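You operate a simulated robot arm through the tools that you are given. There is no shell and no other tool. Be economical: measure what you need, move in short steps, check, and stop when the job is done.

You are at the controls of a simulated two-armed robot. One attempt, no reset.

JOB
Pick up the oil can from the top of the wooden table with one hand, pass it to the other hand and put it on the middle deck of the outgoing shelf. Set down upright: oil can.

Only the result counts: the job must be done as asked and must still hold three seconds after the hand-in. Knocking over, shifting, dropping, spilling or breaking anything else fails it.

ROBOT AND FRAMES
Two 7-joint arms with two-finger parallel grippers on one trunk, on a base that drives. Base frame: it is fixed to the floor where the robot stands at the start and does not move with it; the origin is under the middle of the robot, x ahead of it, y to its left, z up. Readings come in mm, degrees, newtons and seconds.
The left shoulder is at the start at [50, 168, 1107], the right one opposite. With the tool pointing down near the work surface each hand reaches from about 220 to 660 mm from the robot's upright axis, wherever it stands, measured 20 degrees to its own side. Places, roughly: middle deck of the outgoing shelf [-1800, -100, 800]. Payload 1.57 kg a hand.
The TCP of each hand is the grasp point between the finger pads, 30 mm short of the fingertips. In the tool frame z runs along the fingers and y along their closing line. Largest opening 80 mm; finger width 17, thickness 12; the body of the gripper, 40 by 82 mm, starts 80 mm behind the TCP.
Orientation is that of the tool frame in the base frame, as a unit quaternion [w, x, y, z]. With the fingers straight down and closing along the base's y, the tool's x points along the base's -x, its y along +y and its z along -z.

CONTROLS
- The arms move only by the tool play_rows. It takes "left_moves", "right_moves" or both (then of equal length, played together; a hand with none holds still); each is a list of rows, each a list of 7 numbers: the gripper command, from -1 (shut) to 1 (fully open), values between in proportion, then the shift along the tool's x, y, z in units of 150 mm (1.0 is 150 mm), then the turn, a rotation vector about the tool's x, y, z in units of 120 degrees (1.0 is 120 degrees). In form: [[fingers, x, y, z, rx, ry, rz], ...]. A call has 1 to 12 rows; each row is the pose to reach, as a shift and turn from the pose commanded when the call began, along the tool's axes at that moment. A call with a number of a shift or a turn outside -1 to 1 is refused whole. A row lasts 0.2 s, in which the tool goes at most 50 mm and 8.6 degrees; a call with a longer step from one row to the next is refused whole, and so is a gripper value outside its range. A pose out of reach is approached as far as the arm can. The call stops where the force on the tool passes 40 N (or 10 N more than at its start, if that is more) or the arm is blocked; 0.2 s more then pass. Each finger travels about 45 mm/s and halts on what it meets, pressing with about 41 N; the grip force reading is that of the motor and also rises with nothing between the fingers. The clock runs only during rows and for 0.2 s after the last one: add rows that repeat a pose to give the fingers time. The reply holds the time, the measured pose of the TCP, the force on the tool along the base axes, the opening and the grip force, in the units named above and with some noise, with the torque about the TCP (base axes, N m) and any sound that the robot's microphone picked up.
- Cameras (640 x 400 px; columns grow to the right, rows downward): "scene" is now at [125.2, 32, 1323]; the picture's right is [0.33, -0.95, 0.00], its down [-0.49, -0.17, -0.86] and it looks along [0.81, 0.28, -0.52] (base axes); focal length 252 px, centre (320, 200). "left" rides on the left gripper at [72, 7, -122] in its tool frame; the picture's right is [-0.09, 1.00, 0.00], its down [-0.84, -0.08, -0.54] and it looks along [-0.54, -0.05, 0.84] (tool axes); focal length 238 px, centre (320, 200). "right" rides on the right gripper at [72, -7, -122] in its tool frame; the picture's right is [0.09, 1.00, 0.00], its down [-0.84, 0.08, -0.54] and it looks along [-0.54, 0.05, 0.84] (tool axes); focal length 238 px, centre (320, 200). There is no depth. A picture from a camera that has moved, and an enlarged one, comes with that camera's place and axes in the base frame and with its lens.
- get_image(camera): a new picture of that camera. The clock stands still meanwhile.
- lift_body(by): slides the trunk up (or, below 0, down) by that many mm; the arms and the scene camera ride with it, the base frame stays. It gives what a move gives, with no picture.
- steer(legs): drives the robot by 1 to 6 legs, each [ahead, left, turn to the left] in mm, mm and degrees, along the robot's own axes; the way and the turn of a leg run together, so that a leg with both is an arc; at most 1500 mm and 180 degrees a leg. The arms and the cameras ride along, it lands a little off, and it stops where it bumps. It gives what a move gives.
- pan_tilt(pan, tilt): turns the head with the scene camera to pan (to the left, within 80 degrees either way) and tilt (down, from -29 to 69), counted from straight ahead of the robot. It gives what a move gives.
- inspect(camera, box): a new picture of the part [left, top, right, bottom] of that camera's present view, enlarged. The clock stands still meanwhile.
- close_job(): hands the job in; it is judged then, once.

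Go step by step. Nothing tells you exact positions but the pictures and the camera data: compare them with the known pose of the tool, close in by small moves and look again before you grip or let go. The budget is 120 turns and 88 pictures, counting those below and the enlarged ones. Unless the task says otherwise, let go and move clear before handing in, and close with one line.

The tools are called after "Call:" by a JSON object that holds its "method" and its "body". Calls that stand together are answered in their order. play_rows: Moves the arms, as the interface text tells. Its arguments: {"type":"object","properties":{"left_moves":{"type":"array","items":{"type":"array","items":{"type":"number"}}},"right_moves":{"type":"array","items":{"type":"array","items":{"type":"number"}}}},"required":[]} The other tools are called the same way: lift_body (by) slides the trunk up or down; steer (legs) drives the base; pan_tilt (pan, tilt) turns the head that bears the scene camera; get_image (camera) takes a picture; inspect (camera, box) takes an enlarged picture of a part of a camera's view; close_job () hands the job in.

At the start:

```text
time_s: 0.0
left_ee_pos: [446.9, 352.3, 1148.0]
left_orientation: [0.001, 0.0, 1.0, 0.001]
left_contact_force: [-0.4, 0.7, 0.0]
left_ft_torque: [-0.02, 0.05, 0.0]
left_gripper_width: 79.9
left_finger_force: 0.1
right_ee_pos: [472.0, -44.2, 1074.7]
right_orientation: [0.0, -0.001, 1.0, 0.0]
right_contact_force: [-0.3, 0.6, 0.9]
right_ft_torque: [-0.01, 0.0, 0.0]
right_gripper_width: 80.1
right_finger_force: 0.1
trunk travel left (down, up): [-275.0, 168.0]
robot x, y, heading: [-3.4, -0.9, 0.1]
head pan, tilt: [19.0, 31.1]
```

scene: 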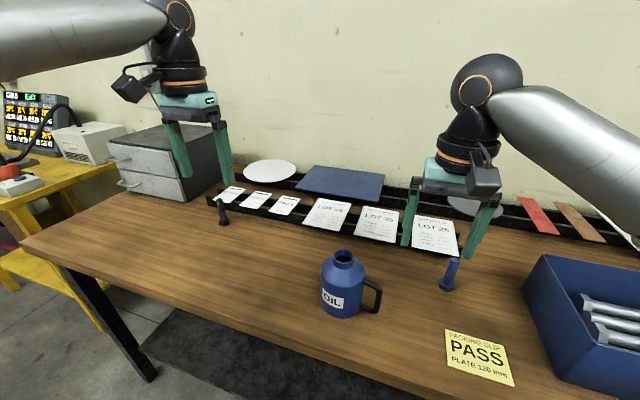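
right: 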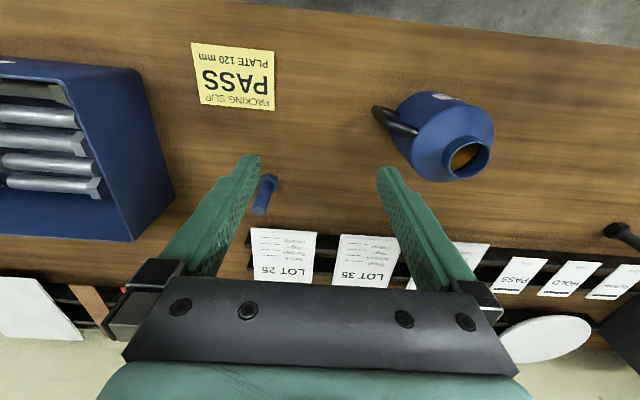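
left: 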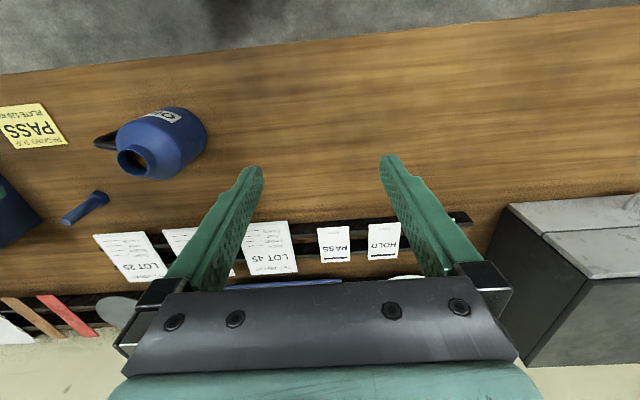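

I see the oil can at about [465, 105, 850] on the table, with its handle towards the right hand. I'll look at it enlarged to judge its sizes.

Call:
{"method": "inspect", "body": {"camera": "scene", "box": [280, 230, 420, 330]}}

Call:
{"method": "inspect", "body": {"camera": "right", "box": [350, 70, 518, 190]}}

Call:
{"method": "inspect", "body": {"camera": "left", "box": [80, 90, 248, 195]}}

```text
4.00 times, centred on (350, 280) of scene
camera zoom: at [125.2, 32.0, 1323.0], right [0.33, -0.95, 0.0], down [-0.49, -0.17, -0.86], along [0.81, 0.28, -0.52], focal length 1008 px, centre (200, -120)
```

zoom: 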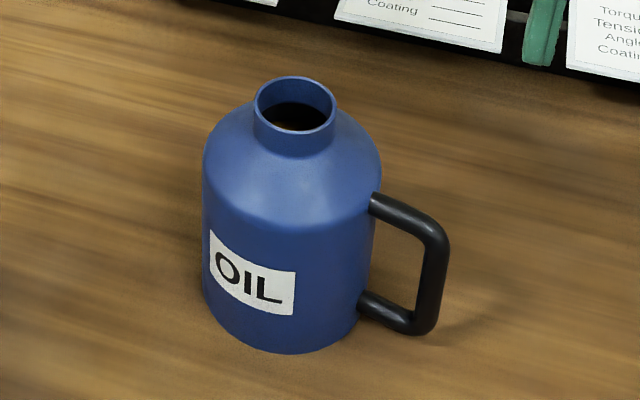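

```text
3.33 times, centred on (434, 130) of right
camera zoom: at [400.2, -51.3, 1196.4], right [-0.09, 1.0, 0.0], down [0.84, 0.08, 0.54], along [0.54, 0.05, -0.84], focal length 794 px, centre (-60, 433)
```

zoom: 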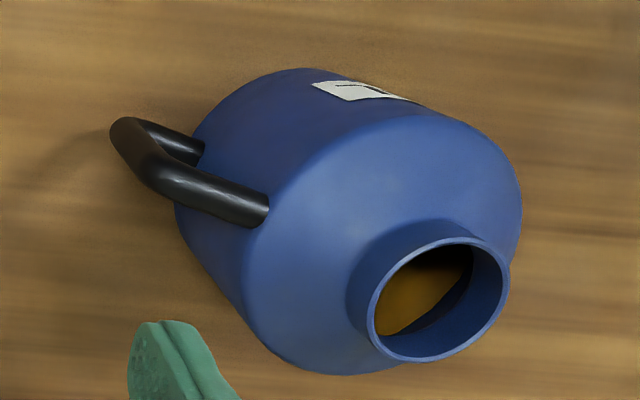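

```text
3.81 times, centred on (164, 142) of left
camera zoom: at [375.0, 359.6, 1270.1], right [0.09, 1.0, 0.0], down [0.84, -0.08, 0.54], along [0.54, -0.05, -0.84], focal length 908 px, centre (914, 419)
```

zoom: 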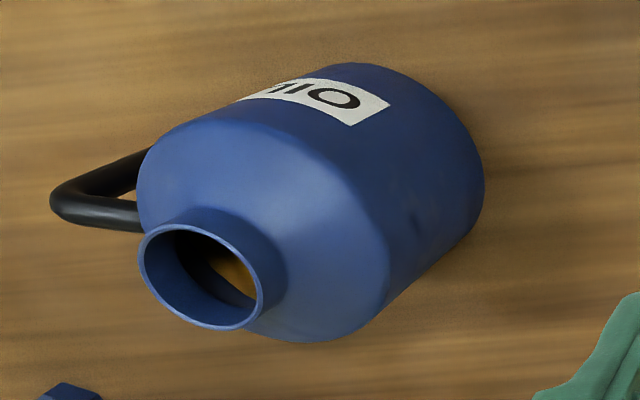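

The can is about 87 mm wide (too wide to span) and 140 mm tall, with a 40 mm neck topping out near z 990 and the handle pointing to -y. Before choosing grips I'll look round to both sides for the shelf and for free floor.

Call:
{"method": "pan_tilt", "body": {"pan": 80, "tilt": 25}}

Call:
{"method": "get_image", "body": {"camera": "scene"}}

Call:
{"method": "pan_tilt", "body": {"pan": -80, "tilt": 25}}

Call:
{"method": "get_image", "body": {"camera": "scene"}}

```text
time_s: 1.3
left_ee_pos: [445.2, 352.7, 1146.5]
left_orientation: [0.001, 0.0, 1.0, 0.0]
left_contact_force: [0.3, 0.3, -0.8]
left_ft_torque: [0.03, -0.03, 0.0]
left_gripper_width: 79.8
left_finger_force: 0.1
right_ee_pos: [471.9, -44.6, 1074.8]
right_orientation: [0.0, 0.0, 1.0, 0.0]
right_contact_force: [0.5, 0.0, 0.2]
right_ft_torque: [-0.02, -0.01, -0.04]
right_gripper_width: 80.0
right_finger_force: 0.0
trunk travel left (down, up): [-275.0, 168.0]
robot x, y, heading: [-1.3, 0.3, 0.3]
head pan, tilt: [80.0, 25.0]
```

```text
81 pictures are left
camera scene: at [56.2, 93.4, 1332.7], right [0.98, -0.17, 0.0], down [-0.07, -0.42, -0.91], along [0.16, 0.89, -0.42], focal length 252 px, centre (320, 200)
```

scene: 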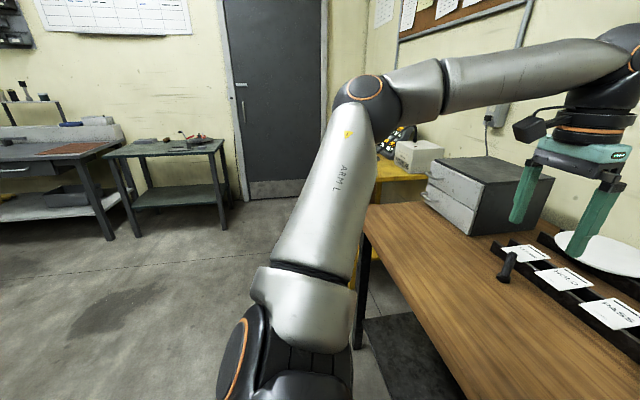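

```text
time_s: 3.8
left_ee_pos: [446.5, 353.1, 1145.9]
left_orientation: [0.0, 0.0, 1.0, 0.0]
left_contact_force: [0.6, -0.7, 0.1]
left_ft_torque: [-0.02, -0.03, -0.04]
left_gripper_width: 79.9
left_finger_force: 0.0
right_ee_pos: [471.7, -44.8, 1075.8]
right_orientation: [0.0, 0.0, 1.0, 0.0]
right_contact_force: [-1.6, 0.2, -0.2]
right_ft_torque: [0.0, 0.04, -0.03]
right_gripper_width: 80.0
right_finger_force: 0.0
trunk travel left (down, up): [-275.0, 168.0]
robot x, y, heading: [-0.8, 2.5, -0.0]
head pan, tilt: [-80.0, 25.0]
```

```text
80 pictures are left
camera scene: at [56.1, -88.0, 1332.7], right [-0.98, -0.17, 0.0], down [-0.07, 0.42, -0.91], along [0.16, -0.89, -0.42], focal length 252 px, centre (320, 200)
```

scene: 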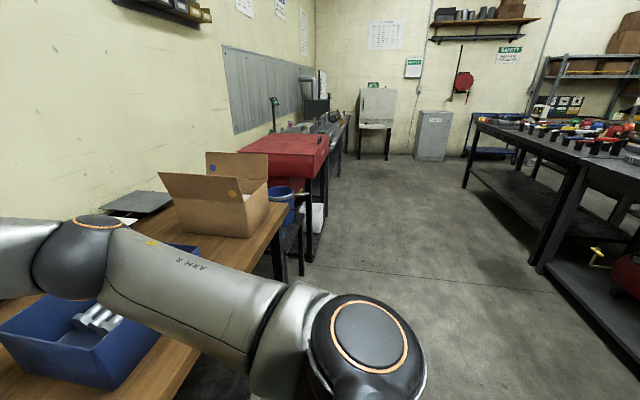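

The floor to the left looks clear. I'll back away from the table and turn left to see the shelf behind.

Call:
{"method": "steer", "body": {"legs": [[-450, 0, 0], [0, 0, 110]]}}

Call:
{"method": "pan_tilt", "body": {"pan": 70, "tilt": 25}}

Call:
{"method": "get_image", "body": {"camera": "scene"}}

```text
time_s: 11.1
left_ee_pos: [-932.3, 301.1, 1148.0]
left_orientation: [0.0, 0.818, -0.575, 0.0]
left_contact_force: [-0.5, 0.3, -0.5]
left_ft_torque: [-0.01, 0.01, 0.02]
left_gripper_width: 79.9
left_finger_force: 0.1
right_ee_pos: [-565.9, 461.0, 1074.1]
right_orientation: [0.0, 0.818, -0.575, 0.0]
right_contact_force: [0.6, -0.6, 0.3]
right_ft_torque: [-0.03, -0.01, -0.05]
right_gripper_width: 80.2
right_finger_force: 0.0
trunk travel left (down, up): [-275.0, 168.0]
robot x, y, heading: [-449.5, 0.8, 109.5]
head pan, tilt: [-80.0, 25.0]
```

```text
time_s: 13.4
left_ee_pos: [-932.7, 301.1, 1148.4]
left_orientation: [0.0, 0.818, -0.576, -0.001]
left_contact_force: [0.7, 0.5, -0.4]
left_ft_torque: [0.01, -0.01, -0.01]
left_gripper_width: 79.9
left_finger_force: 0.1
right_ee_pos: [-567.0, 460.4, 1075.7]
right_orientation: [0.0, 0.817, -0.576, 0.0]
right_contact_force: [0.0, -0.3, -0.3]
right_ft_torque: [0.0, 0.02, -0.01]
right_gripper_width: 80.2
right_finger_force: 0.1
trunk travel left (down, up): [-275.0, 168.0]
robot x, y, heading: [-451.0, 4.1, 110.1]
head pan, tilt: [70.0, 25.0]
```

```text
79 pictures are left
camera scene: at [-555.0, 41.7, 1332.7], right [0.01, 1.0, 0.0], down [0.42, 0.0, -0.91], along [-0.91, 0.01, -0.42], focal length 252 px, centre (320, 200)
```

scene: 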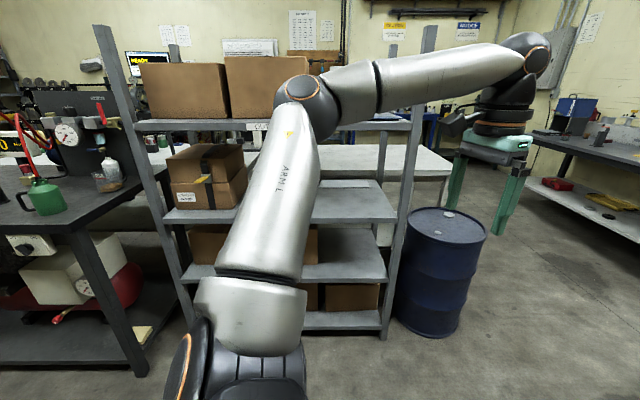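

The outgoing shelf has its 800 deck open at the front (x about -1490), with the next deck about 350 mm above it, so the placing hand must come in horizontally. The plan is for the right hand to take the neck from above and the left hand to take the neck horizontally. First I'll set the left hand horizontal here in free space.

Call:
{"method": "play_rows", "body": {"left_moves": [[1, 0.054, 0, 0, 0.0163, -0.0609, 0.0163], [1, 0.108, 0, 0, 0.0327, -0.1218, 0.0327], [1, 0.162, 0, 0, 0.049, -0.1828, 0.049], [1, 0.216, 0, 0, 0.0653, -0.2437, 0.0653], [1, 0.27, 0, 0, 0.0817, -0.3046, 0.0817], [1, 0.324, 0, 0, 0.098, -0.3655, 0.098], [1, 0.377, 0, 0, 0.1143, -0.4264, 0.1143], [1, 0.431, 0, 0, 0.1307, -0.4873, 0.1307], [1, 0.485, 0, 0, 0.147, -0.5483, 0.147], [1, 0.539, 0, 0, 0.1633, -0.6092, 0.1633], [1, 0.593, 0, 0, 0.1797, -0.6701, 0.1797], [1, 0.647, 0, 0, 0.196, -0.731, 0.196]]}}

Call:
{"method": "pan_tilt", "body": {"pan": 10, "tilt": 30}}

Call:
{"method": "get_image", "body": {"camera": "scene"}}

```text
time_s: 16.0
left_ee_pos: [-901.2, 210.3, 1146.8]
left_orientation: [0.543, -0.453, 0.543, 0.453]
left_contact_force: [-1.6, 0.3, -0.5]
left_ft_torque: [0.0, 0.01, 0.0]
left_gripper_width: 79.8
left_finger_force: 0.0
right_ee_pos: [-566.7, 460.3, 1074.0]
right_orientation: [0.0, 0.818, -0.576, 0.0]
right_contact_force: [-0.8, -0.9, -0.6]
right_ft_torque: [-0.04, 0.0, -0.02]
right_gripper_width: 80.3
right_finger_force: 0.1
trunk travel left (down, up): [-275.0, 168.0]
robot x, y, heading: [-448.9, 0.8, 109.8]
head pan, tilt: [70.0, 25.0]
```

```text
time_s: 17.3
left_ee_pos: [-899.2, 211.0, 1145.9]
left_orientation: [0.542, -0.454, 0.543, 0.453]
left_contact_force: [0.3, 0.1, -0.2]
left_ft_torque: [-0.01, -0.01, -0.04]
left_gripper_width: 80.1
left_finger_force: 0.0
right_ee_pos: [-566.2, 459.8, 1075.3]
right_orientation: [0.0, 0.818, -0.576, 0.0]
right_contact_force: [-0.3, 0.1, -1.0]
right_ft_torque: [-0.04, -0.01, -0.03]
right_gripper_width: 80.2
right_finger_force: 0.1
trunk travel left (down, up): [-275.0, 168.0]
robot x, y, heading: [-450.2, 1.6, 109.8]
head pan, tilt: [10.0, 30.0]
```

```text
78 pictures are left
camera scene: at [-507.7, 119.6, 1324.8], right [0.87, 0.5, 0.0], down [0.25, -0.43, -0.87], along [-0.43, 0.75, -0.5], focal length 252 px, centre (320, 200)
```

scene: 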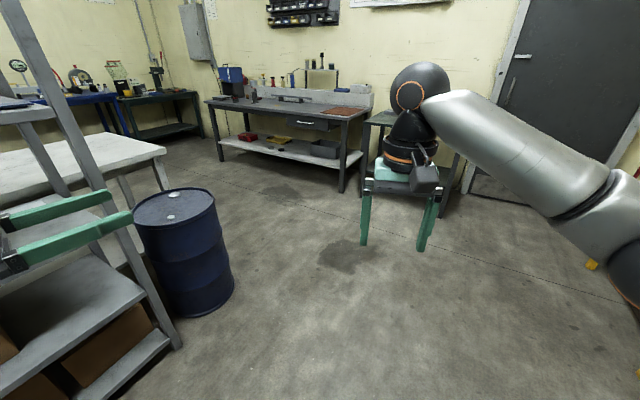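

The left hand is horizontal as planned. Next I'll yaw the right hand 60° so its closing line matches the left hand's finger direction, then drive back to the table, slightly further left.

Call:
{"method": "play_rows", "body": {"right_moves": [[1, 0, 0, 0, 0, 0, -0.0625], [1, 0, 0, 0, 0, 0, -0.125], [1, 0, 0, 0, 0, 0, -0.1875], [1, 0, 0, 0, 0, 0, -0.25], [1, 0, 0, 0, 0, 0, -0.3125], [1, 0, 0, 0, 0, 0, -0.375], [1, 0, 0, 0, 0, 0, -0.4375], [1, 0, 0, 0, 0, 0, -0.5]]}}

Call:
{"method": "steer", "body": {"legs": [[0, 0, -109.8], [0, 60, 0], [440, 0, 0]]}}

Call:
{"method": "pan_tilt", "body": {"pan": 5, "tilt": 40}}

Call:
{"method": "get_image", "body": {"camera": "scene"}}

Call:
{"method": "get_image", "body": {"camera": "right"}}

```text
time_s: 19.1
left_ee_pos: [-900.0, 210.1, 1147.6]
left_orientation: [0.543, -0.453, 0.543, 0.453]
left_contact_force: [0.4, -0.3, 0.1]
left_ft_torque: [0.02, -0.03, 0.05]
left_gripper_width: 80.0
left_finger_force: 0.1
right_ee_pos: [-566.7, 459.1, 1074.6]
right_orientation: [0.0, 0.996, -0.088, 0.001]
right_contact_force: [-0.4, -0.8, 0.5]
right_ft_torque: [0.0, 0.01, 0.01]
right_gripper_width: 80.0
right_finger_force: 0.0
trunk travel left (down, up): [-275.0, 168.0]
robot x, y, heading: [-448.4, 2.3, 109.7]
head pan, tilt: [10.0, 30.0]
```

```text
time_s: 27.0
left_ee_pos: [342.1, 405.6, 1146.9]
left_orientation: [0.682, 0.187, 0.682, -0.187]
left_contact_force: [-0.1, 0.1, -0.2]
left_ft_torque: [0.01, -0.02, 0.02]
left_gripper_width: 80.0
left_finger_force: 0.0
right_ee_pos: [460.5, 6.9, 1072.3]
right_orientation: [0.001, -0.495, 0.869, 0.0]
right_contact_force: [0.5, -0.7, 0.0]
right_ft_torque: [0.01, 0.0, -0.02]
right_gripper_width: 80.3
right_finger_force: 0.0
trunk travel left (down, up): [-275.0, 168.0]
robot x, y, heading: [-12.5, 54.0, -0.7]
head pan, tilt: [10.0, 30.0]
```

```text
time_s: 27.7
left_ee_pos: [341.9, 404.5, 1145.9]
left_orientation: [0.682, 0.188, 0.682, -0.188]
left_contact_force: [-0.9, -0.4, 1.0]
left_ft_torque: [0.0, -0.03, 0.0]
left_gripper_width: 80.0
left_finger_force: 0.1
right_ee_pos: [460.4, 6.7, 1074.0]
right_orientation: [-0.001, -0.495, 0.869, -0.001]
right_contact_force: [-0.1, 0.2, -0.7]
right_ft_torque: [-0.01, -0.01, 0.0]
right_gripper_width: 79.9
right_finger_force: 0.1
trunk travel left (down, up): [-275.0, 168.0]
robot x, y, heading: [-10.9, 57.9, -0.7]
head pan, tilt: [5.0, 40.0]
```

```text
77 pictures are left
camera scene: at [113.7, 65.0, 1309.5], right [0.08, -1.0, 0.0], down [-0.64, -0.05, -0.77], along [0.76, 0.06, -0.64], focal length 252 px, centre (320, 200)
```

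scene: 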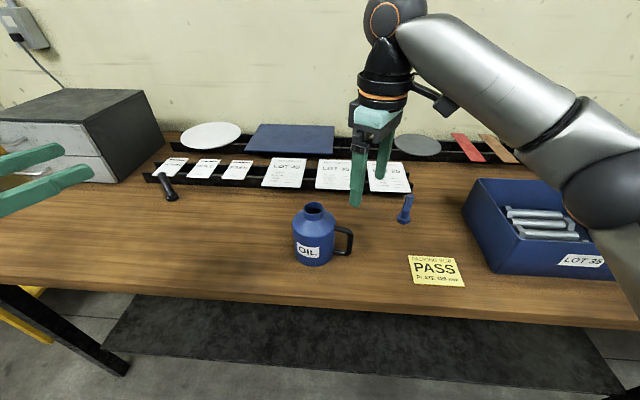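

```text
76 pictures are left
camera right: at [429.4, -59.0, 1196.1], right [-0.9, 0.43, 0.0], down [0.36, 0.76, 0.54], along [0.23, 0.49, -0.84], focal length 238 px, centre (320, 200)
```

right: 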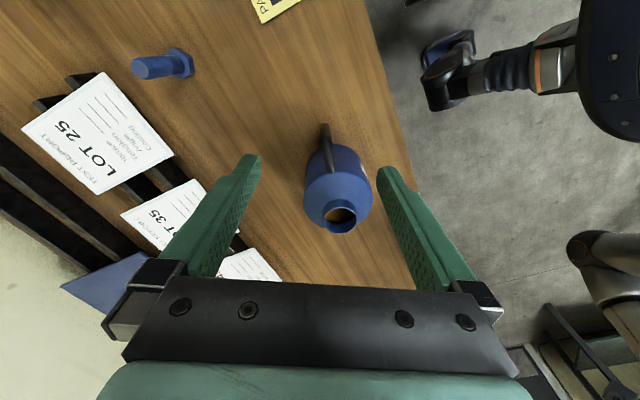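

The robot is back at the table with the can between the hands. I'll take enlarged views from both cameras to triangulate the rim.

Call:
{"method": "inspect", "body": {"camera": "scene", "box": [280, 190, 376, 270]}}

Call:
{"method": "inspect", "body": {"camera": "right", "box": [290, 115, 402, 245]}}

```text
5.00 times, centred on (328, 230) of scene
camera zoom: at [113.7, 65.0, 1309.5], right [0.08, -1.0, 0.0], down [-0.64, -0.05, -0.77], along [0.76, 0.06, -0.64], focal length 1260 px, centre (280, 50)
```

zoom: 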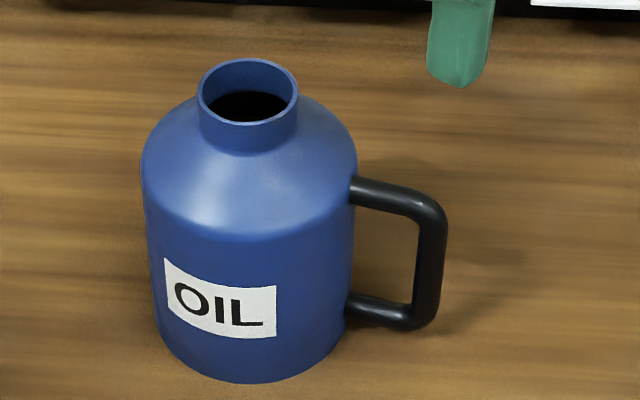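

```text
3.08 times, centred on (346, 180) of right
camera zoom: at [429.4, -59.0, 1196.1], right [-0.9, 0.43, 0.0], down [0.36, 0.76, 0.54], along [0.23, 0.49, -0.84], focal length 733 px, centre (240, 262)
```

zoom: 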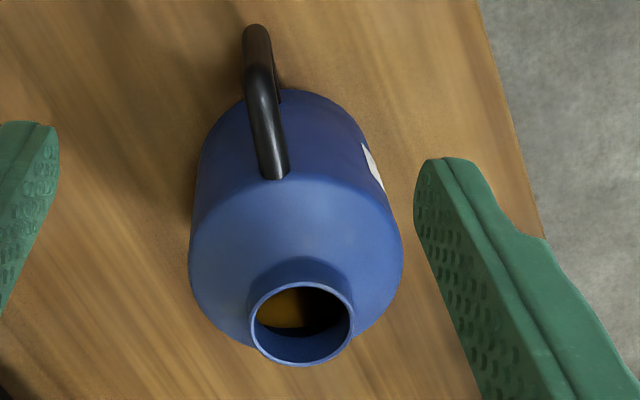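

The rim's centre triangulates to about [480, 105, 977], with a 40 mm neck about 16 mm tall. I'll move the right hand to hover straight over it.

Call:
{"method": "play_rows", "body": {"right_moves": [[1, -0.126, 0.044, 0, 0, 0, 0], [1, -0.252, 0.088, 0, 0, 0, 0], [1, -0.378, 0.131, 0.05, 0, 0, 0], [1, -0.504, 0.175, 0.12, 0, 0, 0], [1, -0.63, 0.219, 0.2, 0, 0, 0], [1, -0.63, 0.219, 0.227, 0, 0, 0]]}}

Call:
{"method": "inspect", "body": {"camera": "scene", "box": [256, 150, 384, 270]}}

Call:
{"method": "get_image", "body": {"camera": "right"}}

```text
time_s: 29.1
left_ee_pos: [341.7, 405.3, 1148.1]
left_orientation: [0.682, 0.187, 0.682, -0.186]
left_contact_force: [-0.5, 0.5, -0.7]
left_ft_torque: [-0.01, 0.0, -0.04]
left_gripper_width: 79.9
left_finger_force: 0.1
right_ee_pos: [480.7, 105.2, 1039.6]
right_orientation: [-0.001, -0.494, 0.869, 0.0]
right_contact_force: [0.5, 0.4, -0.5]
right_ft_torque: [0.02, 0.0, -0.01]
right_gripper_width: 79.7
right_finger_force: 0.1
trunk travel left (down, up): [-275.0, 168.0]
robot x, y, heading: [-10.6, 55.7, -0.6]
head pan, tilt: [5.0, 40.0]
```

```text
3.33 times, centred on (320, 210) of scene
camera zoom: at [113.7, 64.9, 1309.4], right [0.08, -1.0, 0.0], down [-0.64, -0.05, -0.77], along [0.76, 0.06, -0.64], focal length 840 px, centre (320, 167)
```

zoom: 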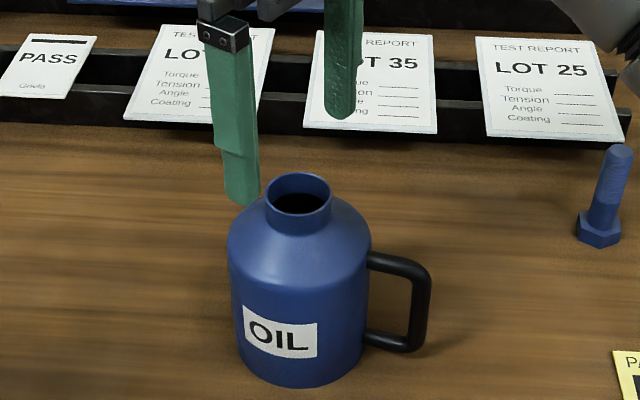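

```text
72 pictures are left
camera right: at [449.3, 39.2, 1161.3], right [-0.9, 0.43, 0.0], down [0.36, 0.76, 0.54], along [0.23, 0.49, -0.84], focal length 238 px, centre (320, 200)
```

right: 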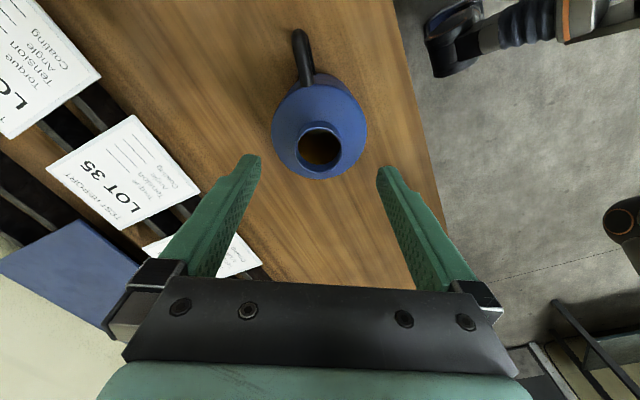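

The fingers straddle the neck in line. I'll zoom in once to check the sideways centring before going down.

Call:
{"method": "inspect", "body": {"camera": "right", "box": [240, 110, 400, 210]}}

```text
4.00 times, centred on (320, 160) of right
camera zoom: at [449.3, 39.2, 1161.3], right [-0.9, 0.43, 0.0], down [0.36, 0.76, 0.54], along [0.23, 0.49, -0.84], focal length 953 px, centre (320, 360)
```

zoom: 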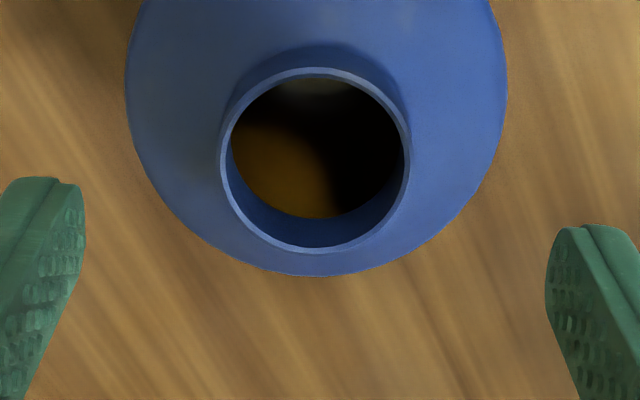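

The rim is centred within about 2 mm. I'll lower the right hand so the tips reach the foot of the neck, fingers still open.

Call:
{"method": "play_rows", "body": {"right_moves": [[1, -0.01, 0, 0.08, 0, 0, 0], [1, -0.01, 0, 0.16, 0, 0, 0], [1, -0.01, 0, 0.24, 0, 0, 0], [1, -0.01, 0, 0.3, 0, 0, 0], [1, -0.01, 0, 0.3, 0, 0, 0]]}}

Call:
{"method": "inspect", "body": {"camera": "scene", "box": [264, 170, 360, 250]}}

Call:
{"method": "inspect", "body": {"camera": "right", "box": [240, 90, 400, 190]}}

```text
time_s: 30.3
left_ee_pos: [342.9, 406.2, 1146.8]
left_orientation: [0.682, 0.186, 0.682, -0.187]
left_contact_force: [0.4, -0.7, -0.2]
left_ft_torque: [-0.04, -0.01, -0.01]
left_gripper_width: 80.1
left_finger_force: 0.2
right_ee_pos: [480.4, 105.5, 995.6]
right_orientation: [0.0, -0.495, 0.869, 0.001]
right_contact_force: [0.2, 0.3, 0.5]
right_ft_torque: [0.01, 0.02, -0.02]
right_gripper_width: 79.9
right_finger_force: 0.0
trunk travel left (down, up): [-275.0, 168.0]
robot x, y, heading: [-7.4, 55.0, -0.9]
head pan, tilt: [5.0, 40.0]
```

```text
5.00 times, centred on (312, 210) of scene
camera zoom: at [113.7, 65.0, 1309.4], right [0.08, -1.0, 0.0], down [-0.64, -0.05, -0.77], along [0.76, 0.06, -0.64], focal length 1260 px, centre (360, 150)
```

zoom: 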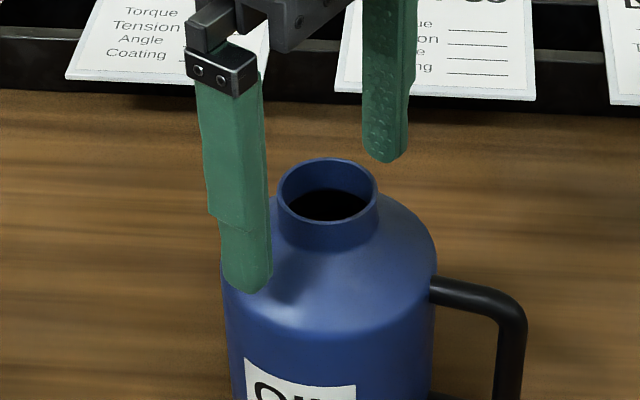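

```text
4.00 times, centred on (320, 140) of right
camera zoom: at [450.2, 40.6, 1117.1], right [-0.9, 0.43, 0.0], down [0.36, 0.76, 0.54], along [0.23, 0.49, -0.84], focal length 953 px, centre (320, 440)
```

zoom: 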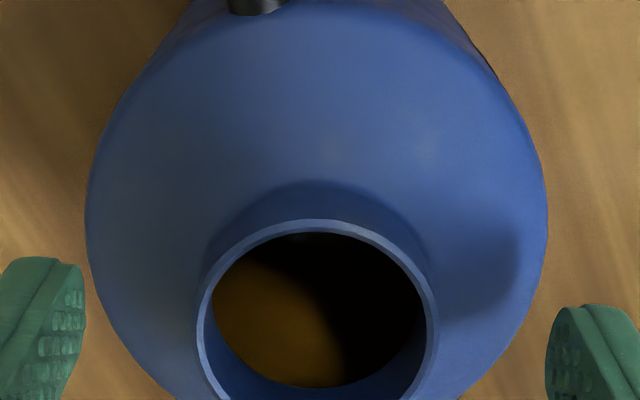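

The tips sit beside the neck and clear of the shoulder. I'll go 4 mm lower and close gently on the neck.

Call:
{"method": "play_rows", "body": {"right_moves": [[1, 0, 0, 0.027, 0, 0, 0], [0.3, 0, 0, 0.027, 0, 0, 0], [-0.2, 0, 0, 0.027, 0, 0, 0], [-1, 0, 0, 0.027, 0, 0, 0], [-1, 0, 0, 0.027, 0, 0, 0], [-1, 0, 0, 0.027, 0, 0, 0], [-1, 0, 0, 0.027, 0, 0, 0]]}}

Call:
{"method": "inspect", "body": {"camera": "scene", "box": [264, 170, 360, 250]}}

Call:
{"method": "inspect", "body": {"camera": "right", "box": [240, 90, 400, 190]}}

```text
time_s: 31.9
left_ee_pos: [340.7, 403.9, 1149.5]
left_orientation: [0.683, 0.187, 0.681, -0.186]
left_contact_force: [-0.4, 1.2, 0.3]
left_ft_torque: [-0.03, -0.01, 0.01]
left_gripper_width: 79.9
left_finger_force: 0.1
right_ee_pos: [479.7, 106.2, 995.5]
right_orientation: [0.003, -0.494, 0.869, 0.0]
right_contact_force: [7.7, -2.0, 27.1]
right_ft_torque: [-0.03, -0.09, 0.06]
right_gripper_width: 38.1
right_finger_force: 41.2
trunk travel left (down, up): [-275.0, 168.0]
robot x, y, heading: [-11.8, 55.0, -0.6]
head pan, tilt: [5.0, 40.0]
```

```text
5.00 times, centred on (312, 210) of scene
camera zoom: at [112.4, 64.5, 1309.9], right [0.08, -1.0, 0.0], down [-0.64, -0.05, -0.77], along [0.76, 0.06, -0.64], focal length 1260 px, centre (360, 150)
```

zoom: 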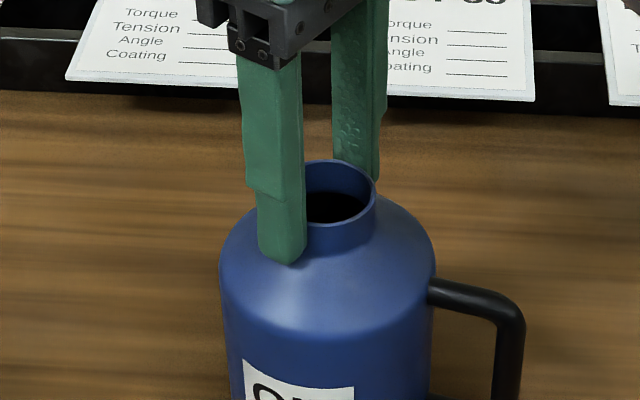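

```text
4.00 times, centred on (320, 140) of right
camera zoom: at [449.2, 40.0, 1115.4], right [-0.9, 0.43, 0.0], down [0.36, 0.76, 0.55], along [0.24, 0.49, -0.84], focal length 953 px, centre (320, 440)
```

zoom: 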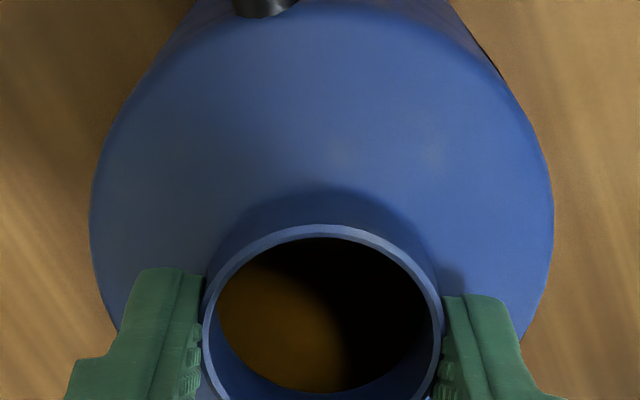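

The neck is held at 38 mm; the fingertips press on the shoulder, which lifting will unload. I'll raise it slowly by 60 mm.

Call:
{"method": "play_rows", "body": {"right_moves": [[-1, 0, 0, -0.02, 0, 0, 0], [-1, 0, 0, -0.04, 0, 0, 0], [-1, 0, 0, -0.07, 0, 0, 0], [-1, 0, 0, -0.12, 0, 0, 0], [-1, 0, 0, -0.18, 0, 0, 0], [-1, 0, 0, -0.25, 0, 0, 0], [-1, 0, 0, -0.31, 0, 0, 0], [-1, 0, 0, -0.37, 0, 0, 0], [-1, 0, 0, -0.4, 0, 0, 0], [-1, 0, 0, -0.4, 0, 0, 0]]}}

Call:
{"method": "get_image", "body": {"camera": "scene"}}

Call:
{"method": "get_image", "body": {"camera": "left"}}

```text
time_s: 34.1
left_ee_pos: [341.5, 406.7, 1146.5]
left_orientation: [0.682, 0.188, 0.682, -0.188]
left_contact_force: [-0.7, 0.1, 0.2]
left_ft_torque: [0.01, 0.01, -0.01]
left_gripper_width: 80.0
left_finger_force: 0.0
right_ee_pos: [480.6, 105.3, 1051.7]
right_orientation: [0.0, -0.496, 0.869, 0.001]
right_contact_force: [0.9, -0.4, 0.1]
right_ft_torque: [0.01, 0.02, 0.02]
right_gripper_width: 0.0
right_finger_force: 21.8
trunk travel left (down, up): [-275.0, 168.0]
robot x, y, heading: [-12.6, 54.9, -0.7]
head pan, tilt: [5.0, 40.0]
```

```text
66 pictures are left
camera scene: at [113.7, 65.0, 1309.4], right [0.08, -1.0, 0.0], down [-0.64, -0.05, -0.77], along [0.76, 0.06, -0.64], focal length 252 px, centre (320, 200)
```

scene: 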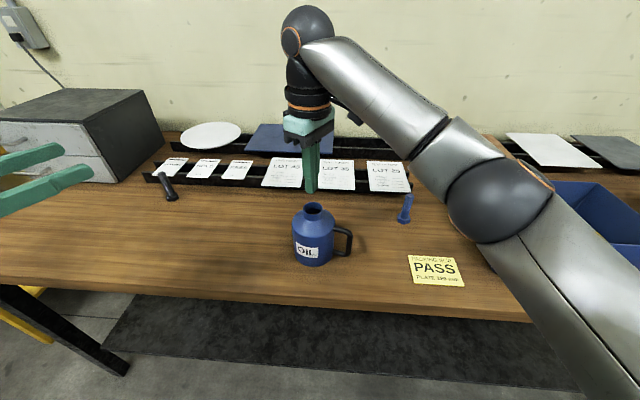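

```text
65 pictures are left
camera left: at [241.5, 473.1, 1076.0], right [0.51, 0.86, 0.09], down [-0.51, 0.21, 0.84], along [0.7, -0.47, 0.54], focal length 238 px, centre (320, 200)
```

left: 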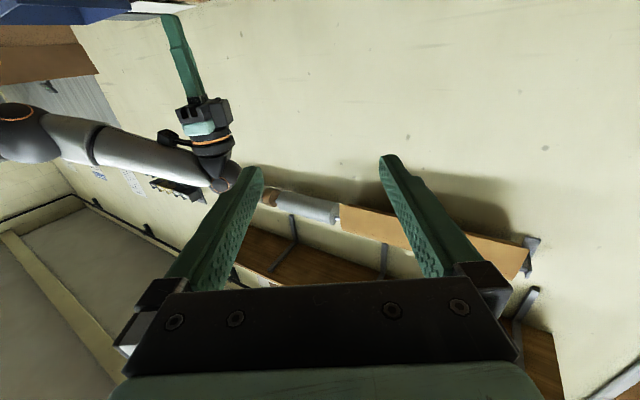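

The neck slipped out as the hand rose; the can still stands. I'll look closely at it and at the fingers to learn why.

Call:
{"method": "inspect", "body": {"camera": "scene", "box": [264, 120, 376, 270]}}

Call:
{"method": "inspect", "body": {"camera": "right", "box": [200, 90, 440, 290]}}

```text
2.67 times, centred on (320, 195) of scene
camera zoom: at [113.7, 65.0, 1309.4], right [0.08, -1.0, 0.0], down [-0.64, -0.05, -0.77], along [0.76, 0.06, -0.64], focal length 672 px, centre (320, 213)
```

zoom: 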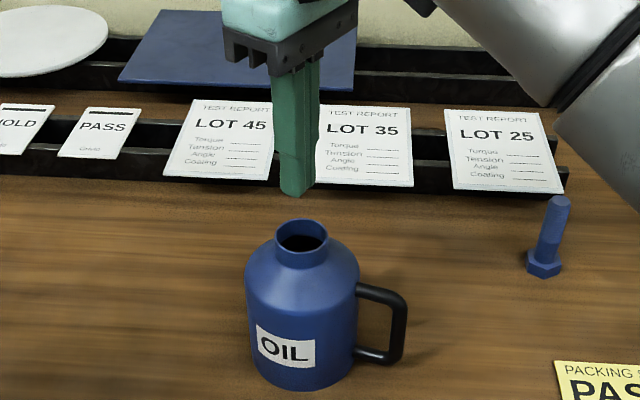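

```text
2.00 times, centred on (320, 190) of right
camera zoom: at [450.2, 40.0, 1173.1], right [-0.9, 0.43, 0.0], down [0.36, 0.76, 0.54], along [0.23, 0.49, -0.84], focal length 477 px, centre (320, 220)
```

zoom: 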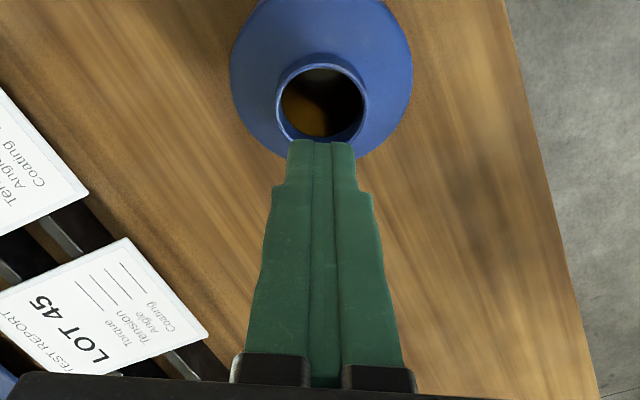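

The can stands unmoved. I'll regrip just above the shoulder without pressing down, then lift only a few mm and read the force to learn the weight and the hold.

Call:
{"method": "play_rows", "body": {"right_moves": [[1, 0, 0, 0, 0, 0, 0], [1, 0, 0, 0, 0, 0, 0], [1, 0, 0, 0, 0, 0, 0], [1, 0, 0, 0, 0, 0, 0], [1, 0, 0, 0.15, 0, 0, 0], [1, 0, 0, 0.28, 0, 0, 0], [1, 0, 0, 0.36, 0, 0, 0], [0, 0, 0, 0.375, 0, 0, 0], [-1, 0, 0, 0.375, 0, 0, 0], [-1, 0, 0, 0.375, 0, 0, 0], [-1, 0, 0, 0.375, 0, 0, 0], [-1, 0, 0, 0.375, 0, 0, 0]]}}

Call:
{"method": "play_rows", "body": {"right_moves": [[-1, 0, 0, -0.01, 0, 0, 0], [-1, 0, 0, -0.02, 0, 0, 0], [-1, 0, 0, -0.03, 0, 0, 0], [-1, 0, 0, -0.03, 0, 0, 0]]}}

```text
time_s: 36.7
left_ee_pos: [340.9, 405.3, 1146.2]
left_orientation: [0.682, 0.187, 0.682, -0.186]
left_contact_force: [-1.7, -0.1, -0.3]
left_ft_torque: [-0.02, -0.01, 0.0]
left_gripper_width: 80.0
left_finger_force: 0.1
right_ee_pos: [480.9, 106.0, 995.8]
right_orientation: [0.0, -0.496, 0.869, 0.0]
right_contact_force: [-0.6, 0.5, 0.3]
right_ft_torque: [0.07, 0.01, 0.03]
right_gripper_width: 38.2
right_finger_force: 35.9
trunk travel left (down, up): [-275.0, 168.0]
robot x, y, heading: [-13.4, 55.3, -0.5]
head pan, tilt: [5.0, 40.0]
```

```text
time_s: 37.7
left_ee_pos: [341.0, 405.2, 1146.4]
left_orientation: [0.682, 0.186, 0.682, -0.186]
left_contact_force: [-0.5, -0.6, -0.8]
left_ft_torque: [0.01, 0.0, -0.01]
left_gripper_width: 80.2
left_finger_force: 0.2
right_ee_pos: [480.5, 105.7, 999.6]
right_orientation: [0.0, -0.495, 0.869, 0.0]
right_contact_force: [0.0, -1.0, -4.8]
right_ft_torque: [0.03, -0.02, -0.01]
right_gripper_width: 37.7
right_finger_force: 40.9
trunk travel left (down, up): [-275.0, 168.0]
robot x, y, heading: [-11.4, 58.0, -0.8]
head pan, tilt: [5.0, 40.0]
```

There is a 4.8 N downward load, so it is taking weight. I'll go another few mm up slowly and check.

Call:
{"method": "play_rows", "body": {"right_moves": [[-1, 0, 0, -0.01, 0, 0, 0], [-1, 0, 0, -0.02, 0, 0, 0], [-1, 0, 0, -0.03, 0, 0, 0], [-1, 0, 0, -0.03, 0, 0, 0]]}}

Call:
{"method": "inspect", "body": {"camera": "scene", "box": [264, 170, 376, 270]}}

```text
time_s: 38.7
left_ee_pos: [341.4, 405.5, 1147.5]
left_orientation: [0.682, 0.186, 0.682, -0.186]
left_contact_force: [0.5, -0.4, -0.2]
left_ft_torque: [0.02, 0.02, 0.01]
left_gripper_width: 80.1
left_finger_force: 0.0
right_ee_pos: [481.8, 105.2, 1005.0]
right_orientation: [0.0, -0.494, 0.87, 0.0]
right_contact_force: [1.5, 0.9, -5.7]
right_ft_torque: [0.02, -0.02, 0.03]
right_gripper_width: 38.1
right_finger_force: 41.3
trunk travel left (down, up): [-275.0, 168.0]
robot x, y, heading: [-9.8, 55.4, -0.8]
head pan, tilt: [5.0, 40.0]
```

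```text
4.00 times, centred on (320, 220) of scene
camera zoom: at [114.1, 65.0, 1309.4], right [0.08, -1.0, 0.0], down [-0.64, -0.05, -0.77], along [0.76, 0.06, -0.64], focal length 1008 px, centre (320, 120)
```

zoom: 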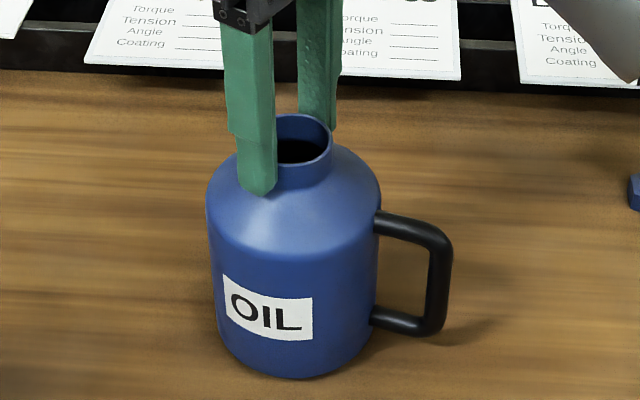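

The can is off the table, weighing about 5.5 N, and holds. I'll lift it slowly another 20 mm, then wait and check for slip.

Call:
{"method": "play_rows", "body": {"right_moves": [[-1, 0, 0, -0.012, 0, 0, 0], [-1, 0, 0, -0.024, 0, 0, 0], [-1, 0, 0, -0.036, 0, 0, 0], [-1, 0, 0, -0.048, 0, 0, 0], [-1, 0, 0, -0.06, 0, 0, 0], [-1, 0, 0, -0.072, 0, 0, 0], [-1, 0, 0, -0.084, 0, 0, 0], [-1, 0, 0, -0.096, 0, 0, 0], [-1, 0, 0, -0.108, 0, 0, 0], [-1, 0, 0, -0.12, 0, 0, 0], [-1, 0, 0, -0.127, 0, 0, 0], [-1, 0, 0, -0.133, 0, 0, 0]]}}

Call:
{"method": "inspect", "body": {"camera": "scene", "box": [264, 170, 376, 270]}}

```text
time_s: 41.3
left_ee_pos: [343.1, 404.8, 1146.3]
left_orientation: [0.682, 0.186, 0.682, -0.186]
left_contact_force: [0.4, -0.3, -0.4]
left_ft_torque: [-0.02, 0.02, 0.01]
left_gripper_width: 79.9
left_finger_force: 0.0
right_ee_pos: [480.4, 106.1, 1024.3]
right_orientation: [0.001, -0.496, 0.868, -0.001]
right_contact_force: [0.2, -0.6, -5.5]
right_ft_torque: [0.04, 0.0, 0.0]
right_gripper_width: 37.8
right_finger_force: 40.8
trunk travel left (down, up): [-275.0, 168.0]
robot x, y, heading: [-13.1, 54.8, -0.5]
head pan, tilt: [5.0, 40.0]
```

```text
4.00 times, centred on (320, 220) of scene
camera zoom: at [114.1, 65.0, 1309.4], right [0.08, -1.0, 0.0], down [-0.64, -0.05, -0.77], along [0.76, 0.06, -0.64], focal length 1008 px, centre (320, 120)
```

zoom: 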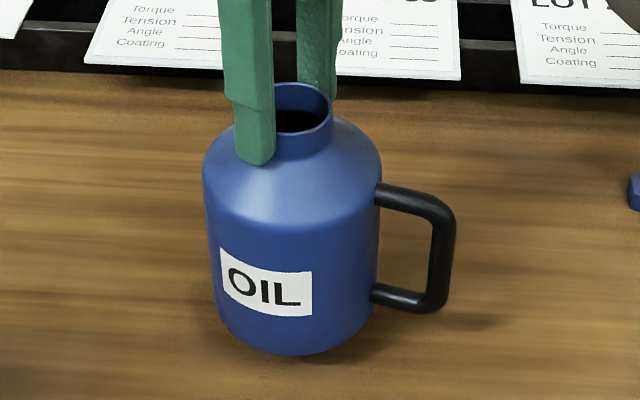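

No slip, and the can hangs upright. Now I'll bring the left hand to a pre-grasp point about 120 mm behind the neck along its finger direction, in two legs.

Call:
{"method": "play_rows", "body": {"left_moves": [[1, 0.0625, -0.0775, 0.0625, 0, 0, 0], [1, 0.125, -0.155, 0.125, 0, 0, 0], [1, 0.1875, -0.2325, 0.1875, 0, 0, 0], [1, 0.25, -0.31, 0.25, 0, 0, 0], [1, 0.3125, -0.3875, 0.3125, 0, 0, 0], [1, 0.375, -0.465, 0.375, 0, 0, 0], [1, 0.4375, -0.5425, 0.4375, 0, 0, 0], [1, 0.5, -0.62, 0.5, 0, 0, 0]]}}

Call:
{"method": "play_rows", "body": {"left_moves": [[1, 0.06, -0.08, 0.064, 0, 0, 0], [1, 0.12, -0.16, 0.128, 0, 0, 0], [1, 0.18, -0.24, 0.191, 0, 0, 0], [1, 0.24, -0.32, 0.255, 0, 0, 0], [1, 0.3, -0.4, 0.319, 0, 0, 0], [1, 0.36, -0.48, 0.383, 0, 0, 0], [1, 0.42, -0.56, 0.446, 0, 0, 0], [1, 0.467, -0.629, 0.51, 0, 0, 0]]}}

Call:
{"method": "get_image", "body": {"camera": "scene"}}

Call:
{"method": "get_image", "body": {"camera": "left"}}

```text
time_s: 43.1
left_ee_pos: [390.3, 311.6, 1064.6]
left_orientation: [0.682, 0.188, 0.682, -0.188]
left_contact_force: [-0.1, 0.0, 0.0]
left_ft_torque: [0.02, 0.0, 0.02]
left_gripper_width: 80.0
left_finger_force: 0.0
left hand out of reach, approached as far as the arm can: row 4, 5, 6, 7, 8
right_ee_pos: [480.9, 104.7, 1024.7]
right_orientation: [-0.001, -0.495, 0.869, 0.0]
right_contact_force: [0.4, 0.2, -5.6]
right_ft_torque: [0.04, -0.03, 0.03]
right_gripper_width: 38.0
right_finger_force: 40.8
trunk travel left (down, up): [-275.0, 168.0]
robot x, y, heading: [-11.1, 58.9, -0.6]
head pan, tilt: [5.0, 40.0]
```

```text
time_s: 44.9
left_ee_pos: [409.3, 193.5, 994.0]
left_orientation: [0.682, 0.187, 0.682, -0.187]
left_contact_force: [0.2, 0.5, 0.6]
left_ft_torque: [0.0, -0.04, 0.01]
left_gripper_width: 79.9
left_finger_force: 0.1
left hand out of reach, approached as far as the arm can: row 1, 2, 3, 4, 5, 6, 7
right_ee_pos: [480.8, 104.7, 1023.5]
right_orientation: [0.0, -0.494, 0.869, 0.001]
right_contact_force: [0.4, 0.4, -4.9]
right_ft_torque: [0.03, -0.02, 0.0]
right_gripper_width: 37.8
right_finger_force: 41.2
trunk travel left (down, up): [-275.0, 168.0]
robot x, y, heading: [-9.5, 55.2, -0.8]
head pan, tilt: [5.0, 40.0]
```

```text
60 pictures are left
camera scene: at [114.1, 65.0, 1309.4], right [0.08, -1.0, 0.0], down [-0.64, -0.05, -0.77], along [0.76, 0.06, -0.64], focal length 252 px, centre (320, 200)
```

scene: 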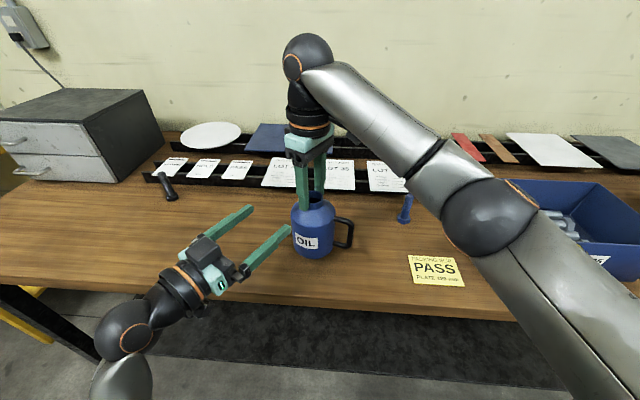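

```text
59 pictures are left
camera left: at [309.3, 260.8, 922.9], right [0.51, 0.86, 0.09], down [-0.51, 0.21, 0.84], along [0.7, -0.47, 0.54], focal length 238 px, centre (320, 200)
```

left: 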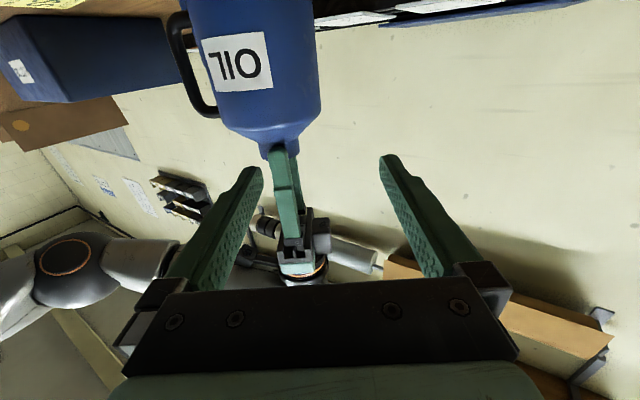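

The left hand sits about 106 mm short of the neck and 40 mm off to one side. I'll correct the side and height first, then look.

Call:
{"method": "play_rows", "body": {"left_moves": [[1, -0.02, -0.09, 0, 0, 0, 0], [1, -0.04, -0.18, 0, 0, 0, 0], [1, -0.053, -0.267, 0, 0, 0, 0], [1, -0.053, -0.267, 0, 0, 0, 0]]}}

Call:
{"method": "get_image", "body": {"camera": "left"}}

Call:
{"method": "inspect", "body": {"camera": "scene", "box": [180, 140, 400, 290]}}

```text
time_s: 45.9
left_ee_pos: [404.9, 157.7, 989.6]
left_orientation: [0.682, 0.19, 0.681, -0.186]
left_contact_force: [1.2, -0.2, -0.1]
left_ft_torque: [-0.01, 0.0, 0.04]
left_gripper_width: 79.9
left_finger_force: 0.1
left hand out of reach, approached as far as the arm can: row 1, 2, 3, 4
right_ee_pos: [480.6, 106.0, 1022.6]
right_orientation: [0.0, -0.494, 0.869, 0.0]
right_contact_force: [0.4, -0.1, -5.2]
right_ft_torque: [0.02, 0.0, 0.0]
right_gripper_width: 37.7
right_finger_force: 40.8
trunk travel left (down, up): [-275.0, 168.0]
robot x, y, heading: [-7.4, 55.4, -0.9]
head pan, tilt: [5.0, 40.0]
```

```text
58 pictures are left
camera left: at [305.5, 225.3, 919.6], right [0.51, 0.86, 0.1], down [-0.51, 0.21, 0.84], along [0.7, -0.47, 0.54], focal length 238 px, centre (320, 200)
```

left: 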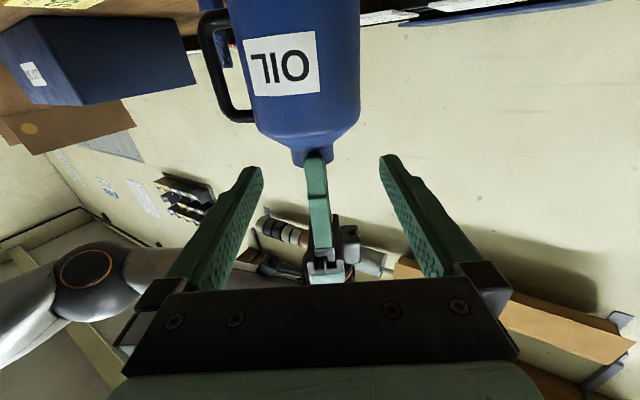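

```text
2.67 times, centred on (290, 215) of scene
camera zoom: at [114.1, 65.0, 1309.4], right [0.08, -1.0, 0.0], down [-0.64, -0.05, -0.77], along [0.76, 0.06, -0.64], focal length 672 px, centre (400, 160)
```

zoom: 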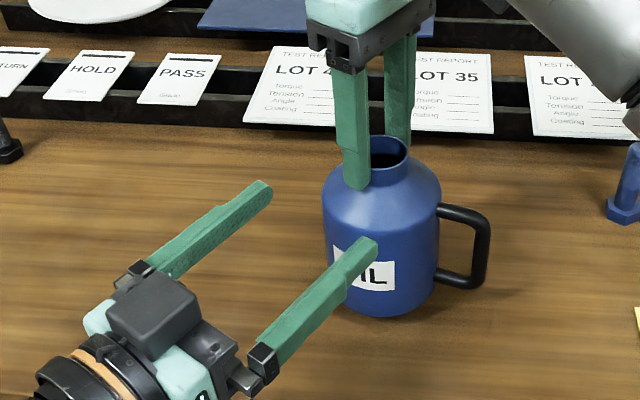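

The left arm is cramped close to the body, but the hand is now only about 7 mm off the line. I'll advance halfway, correcting height, and check.

Call:
{"method": "play_rows", "body": {"left_moves": [[1, -0.02, -0.011, 0.08, 0, 0, 0], [1, -0.04, -0.022, 0.16, 0, 0, 0], [1, -0.06, -0.033, 0.23, 0, 0, 0], [1, -0.077, -0.044, 0.3, 0, 0, 0], [1, -0.077, -0.044, 0.3, 0, 0, 0]]}}

Call:
{"method": "get_image", "body": {"camera": "left"}}

Call:
{"method": "inspect", "body": {"camera": "scene", "box": [180, 140, 400, 290]}}

```text
time_s: 47.1
left_ee_pos: [441.6, 132.3, 999.3]
left_orientation: [0.681, 0.189, 0.685, -0.179]
left_contact_force: [0.0, 0.0, 0.2]
left_ft_torque: [0.0, 0.02, 0.01]
left_gripper_width: 80.2
left_finger_force: 0.0
right_ee_pos: [481.2, 105.1, 1024.3]
right_orientation: [0.0, -0.495, 0.869, 0.0]
right_contact_force: [-0.1, 0.1, -5.0]
right_ft_torque: [0.03, -0.01, 0.01]
right_gripper_width: 37.8
right_finger_force: 41.3
trunk travel left (down, up): [-275.0, 168.0]
robot x, y, heading: [-10.6, 57.2, -0.9]
head pan, tilt: [5.0, 40.0]
```

```text
56 pictures are left
camera left: at [341.2, 200.7, 929.5], right [0.5, 0.86, 0.1], down [-0.51, 0.19, 0.84], along [0.7, -0.47, 0.53], focal length 238 px, centre (320, 200)
```

left: 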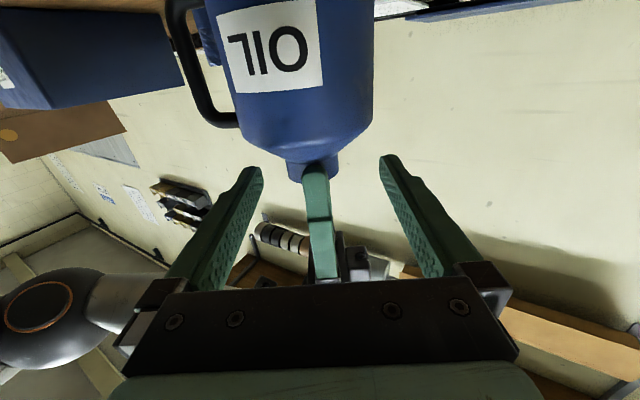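

```text
2.67 times, centred on (290, 215) of scene
camera zoom: at [114.1, 65.0, 1309.4], right [0.08, -1.0, 0.0], down [-0.64, -0.05, -0.77], along [0.76, 0.06, -0.64], focal length 672 px, centre (400, 160)
```

zoom: 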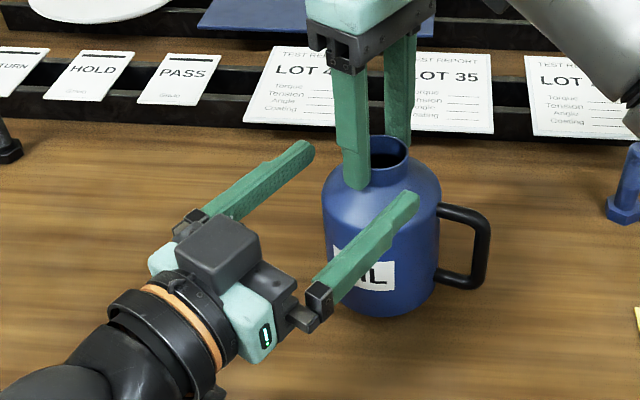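

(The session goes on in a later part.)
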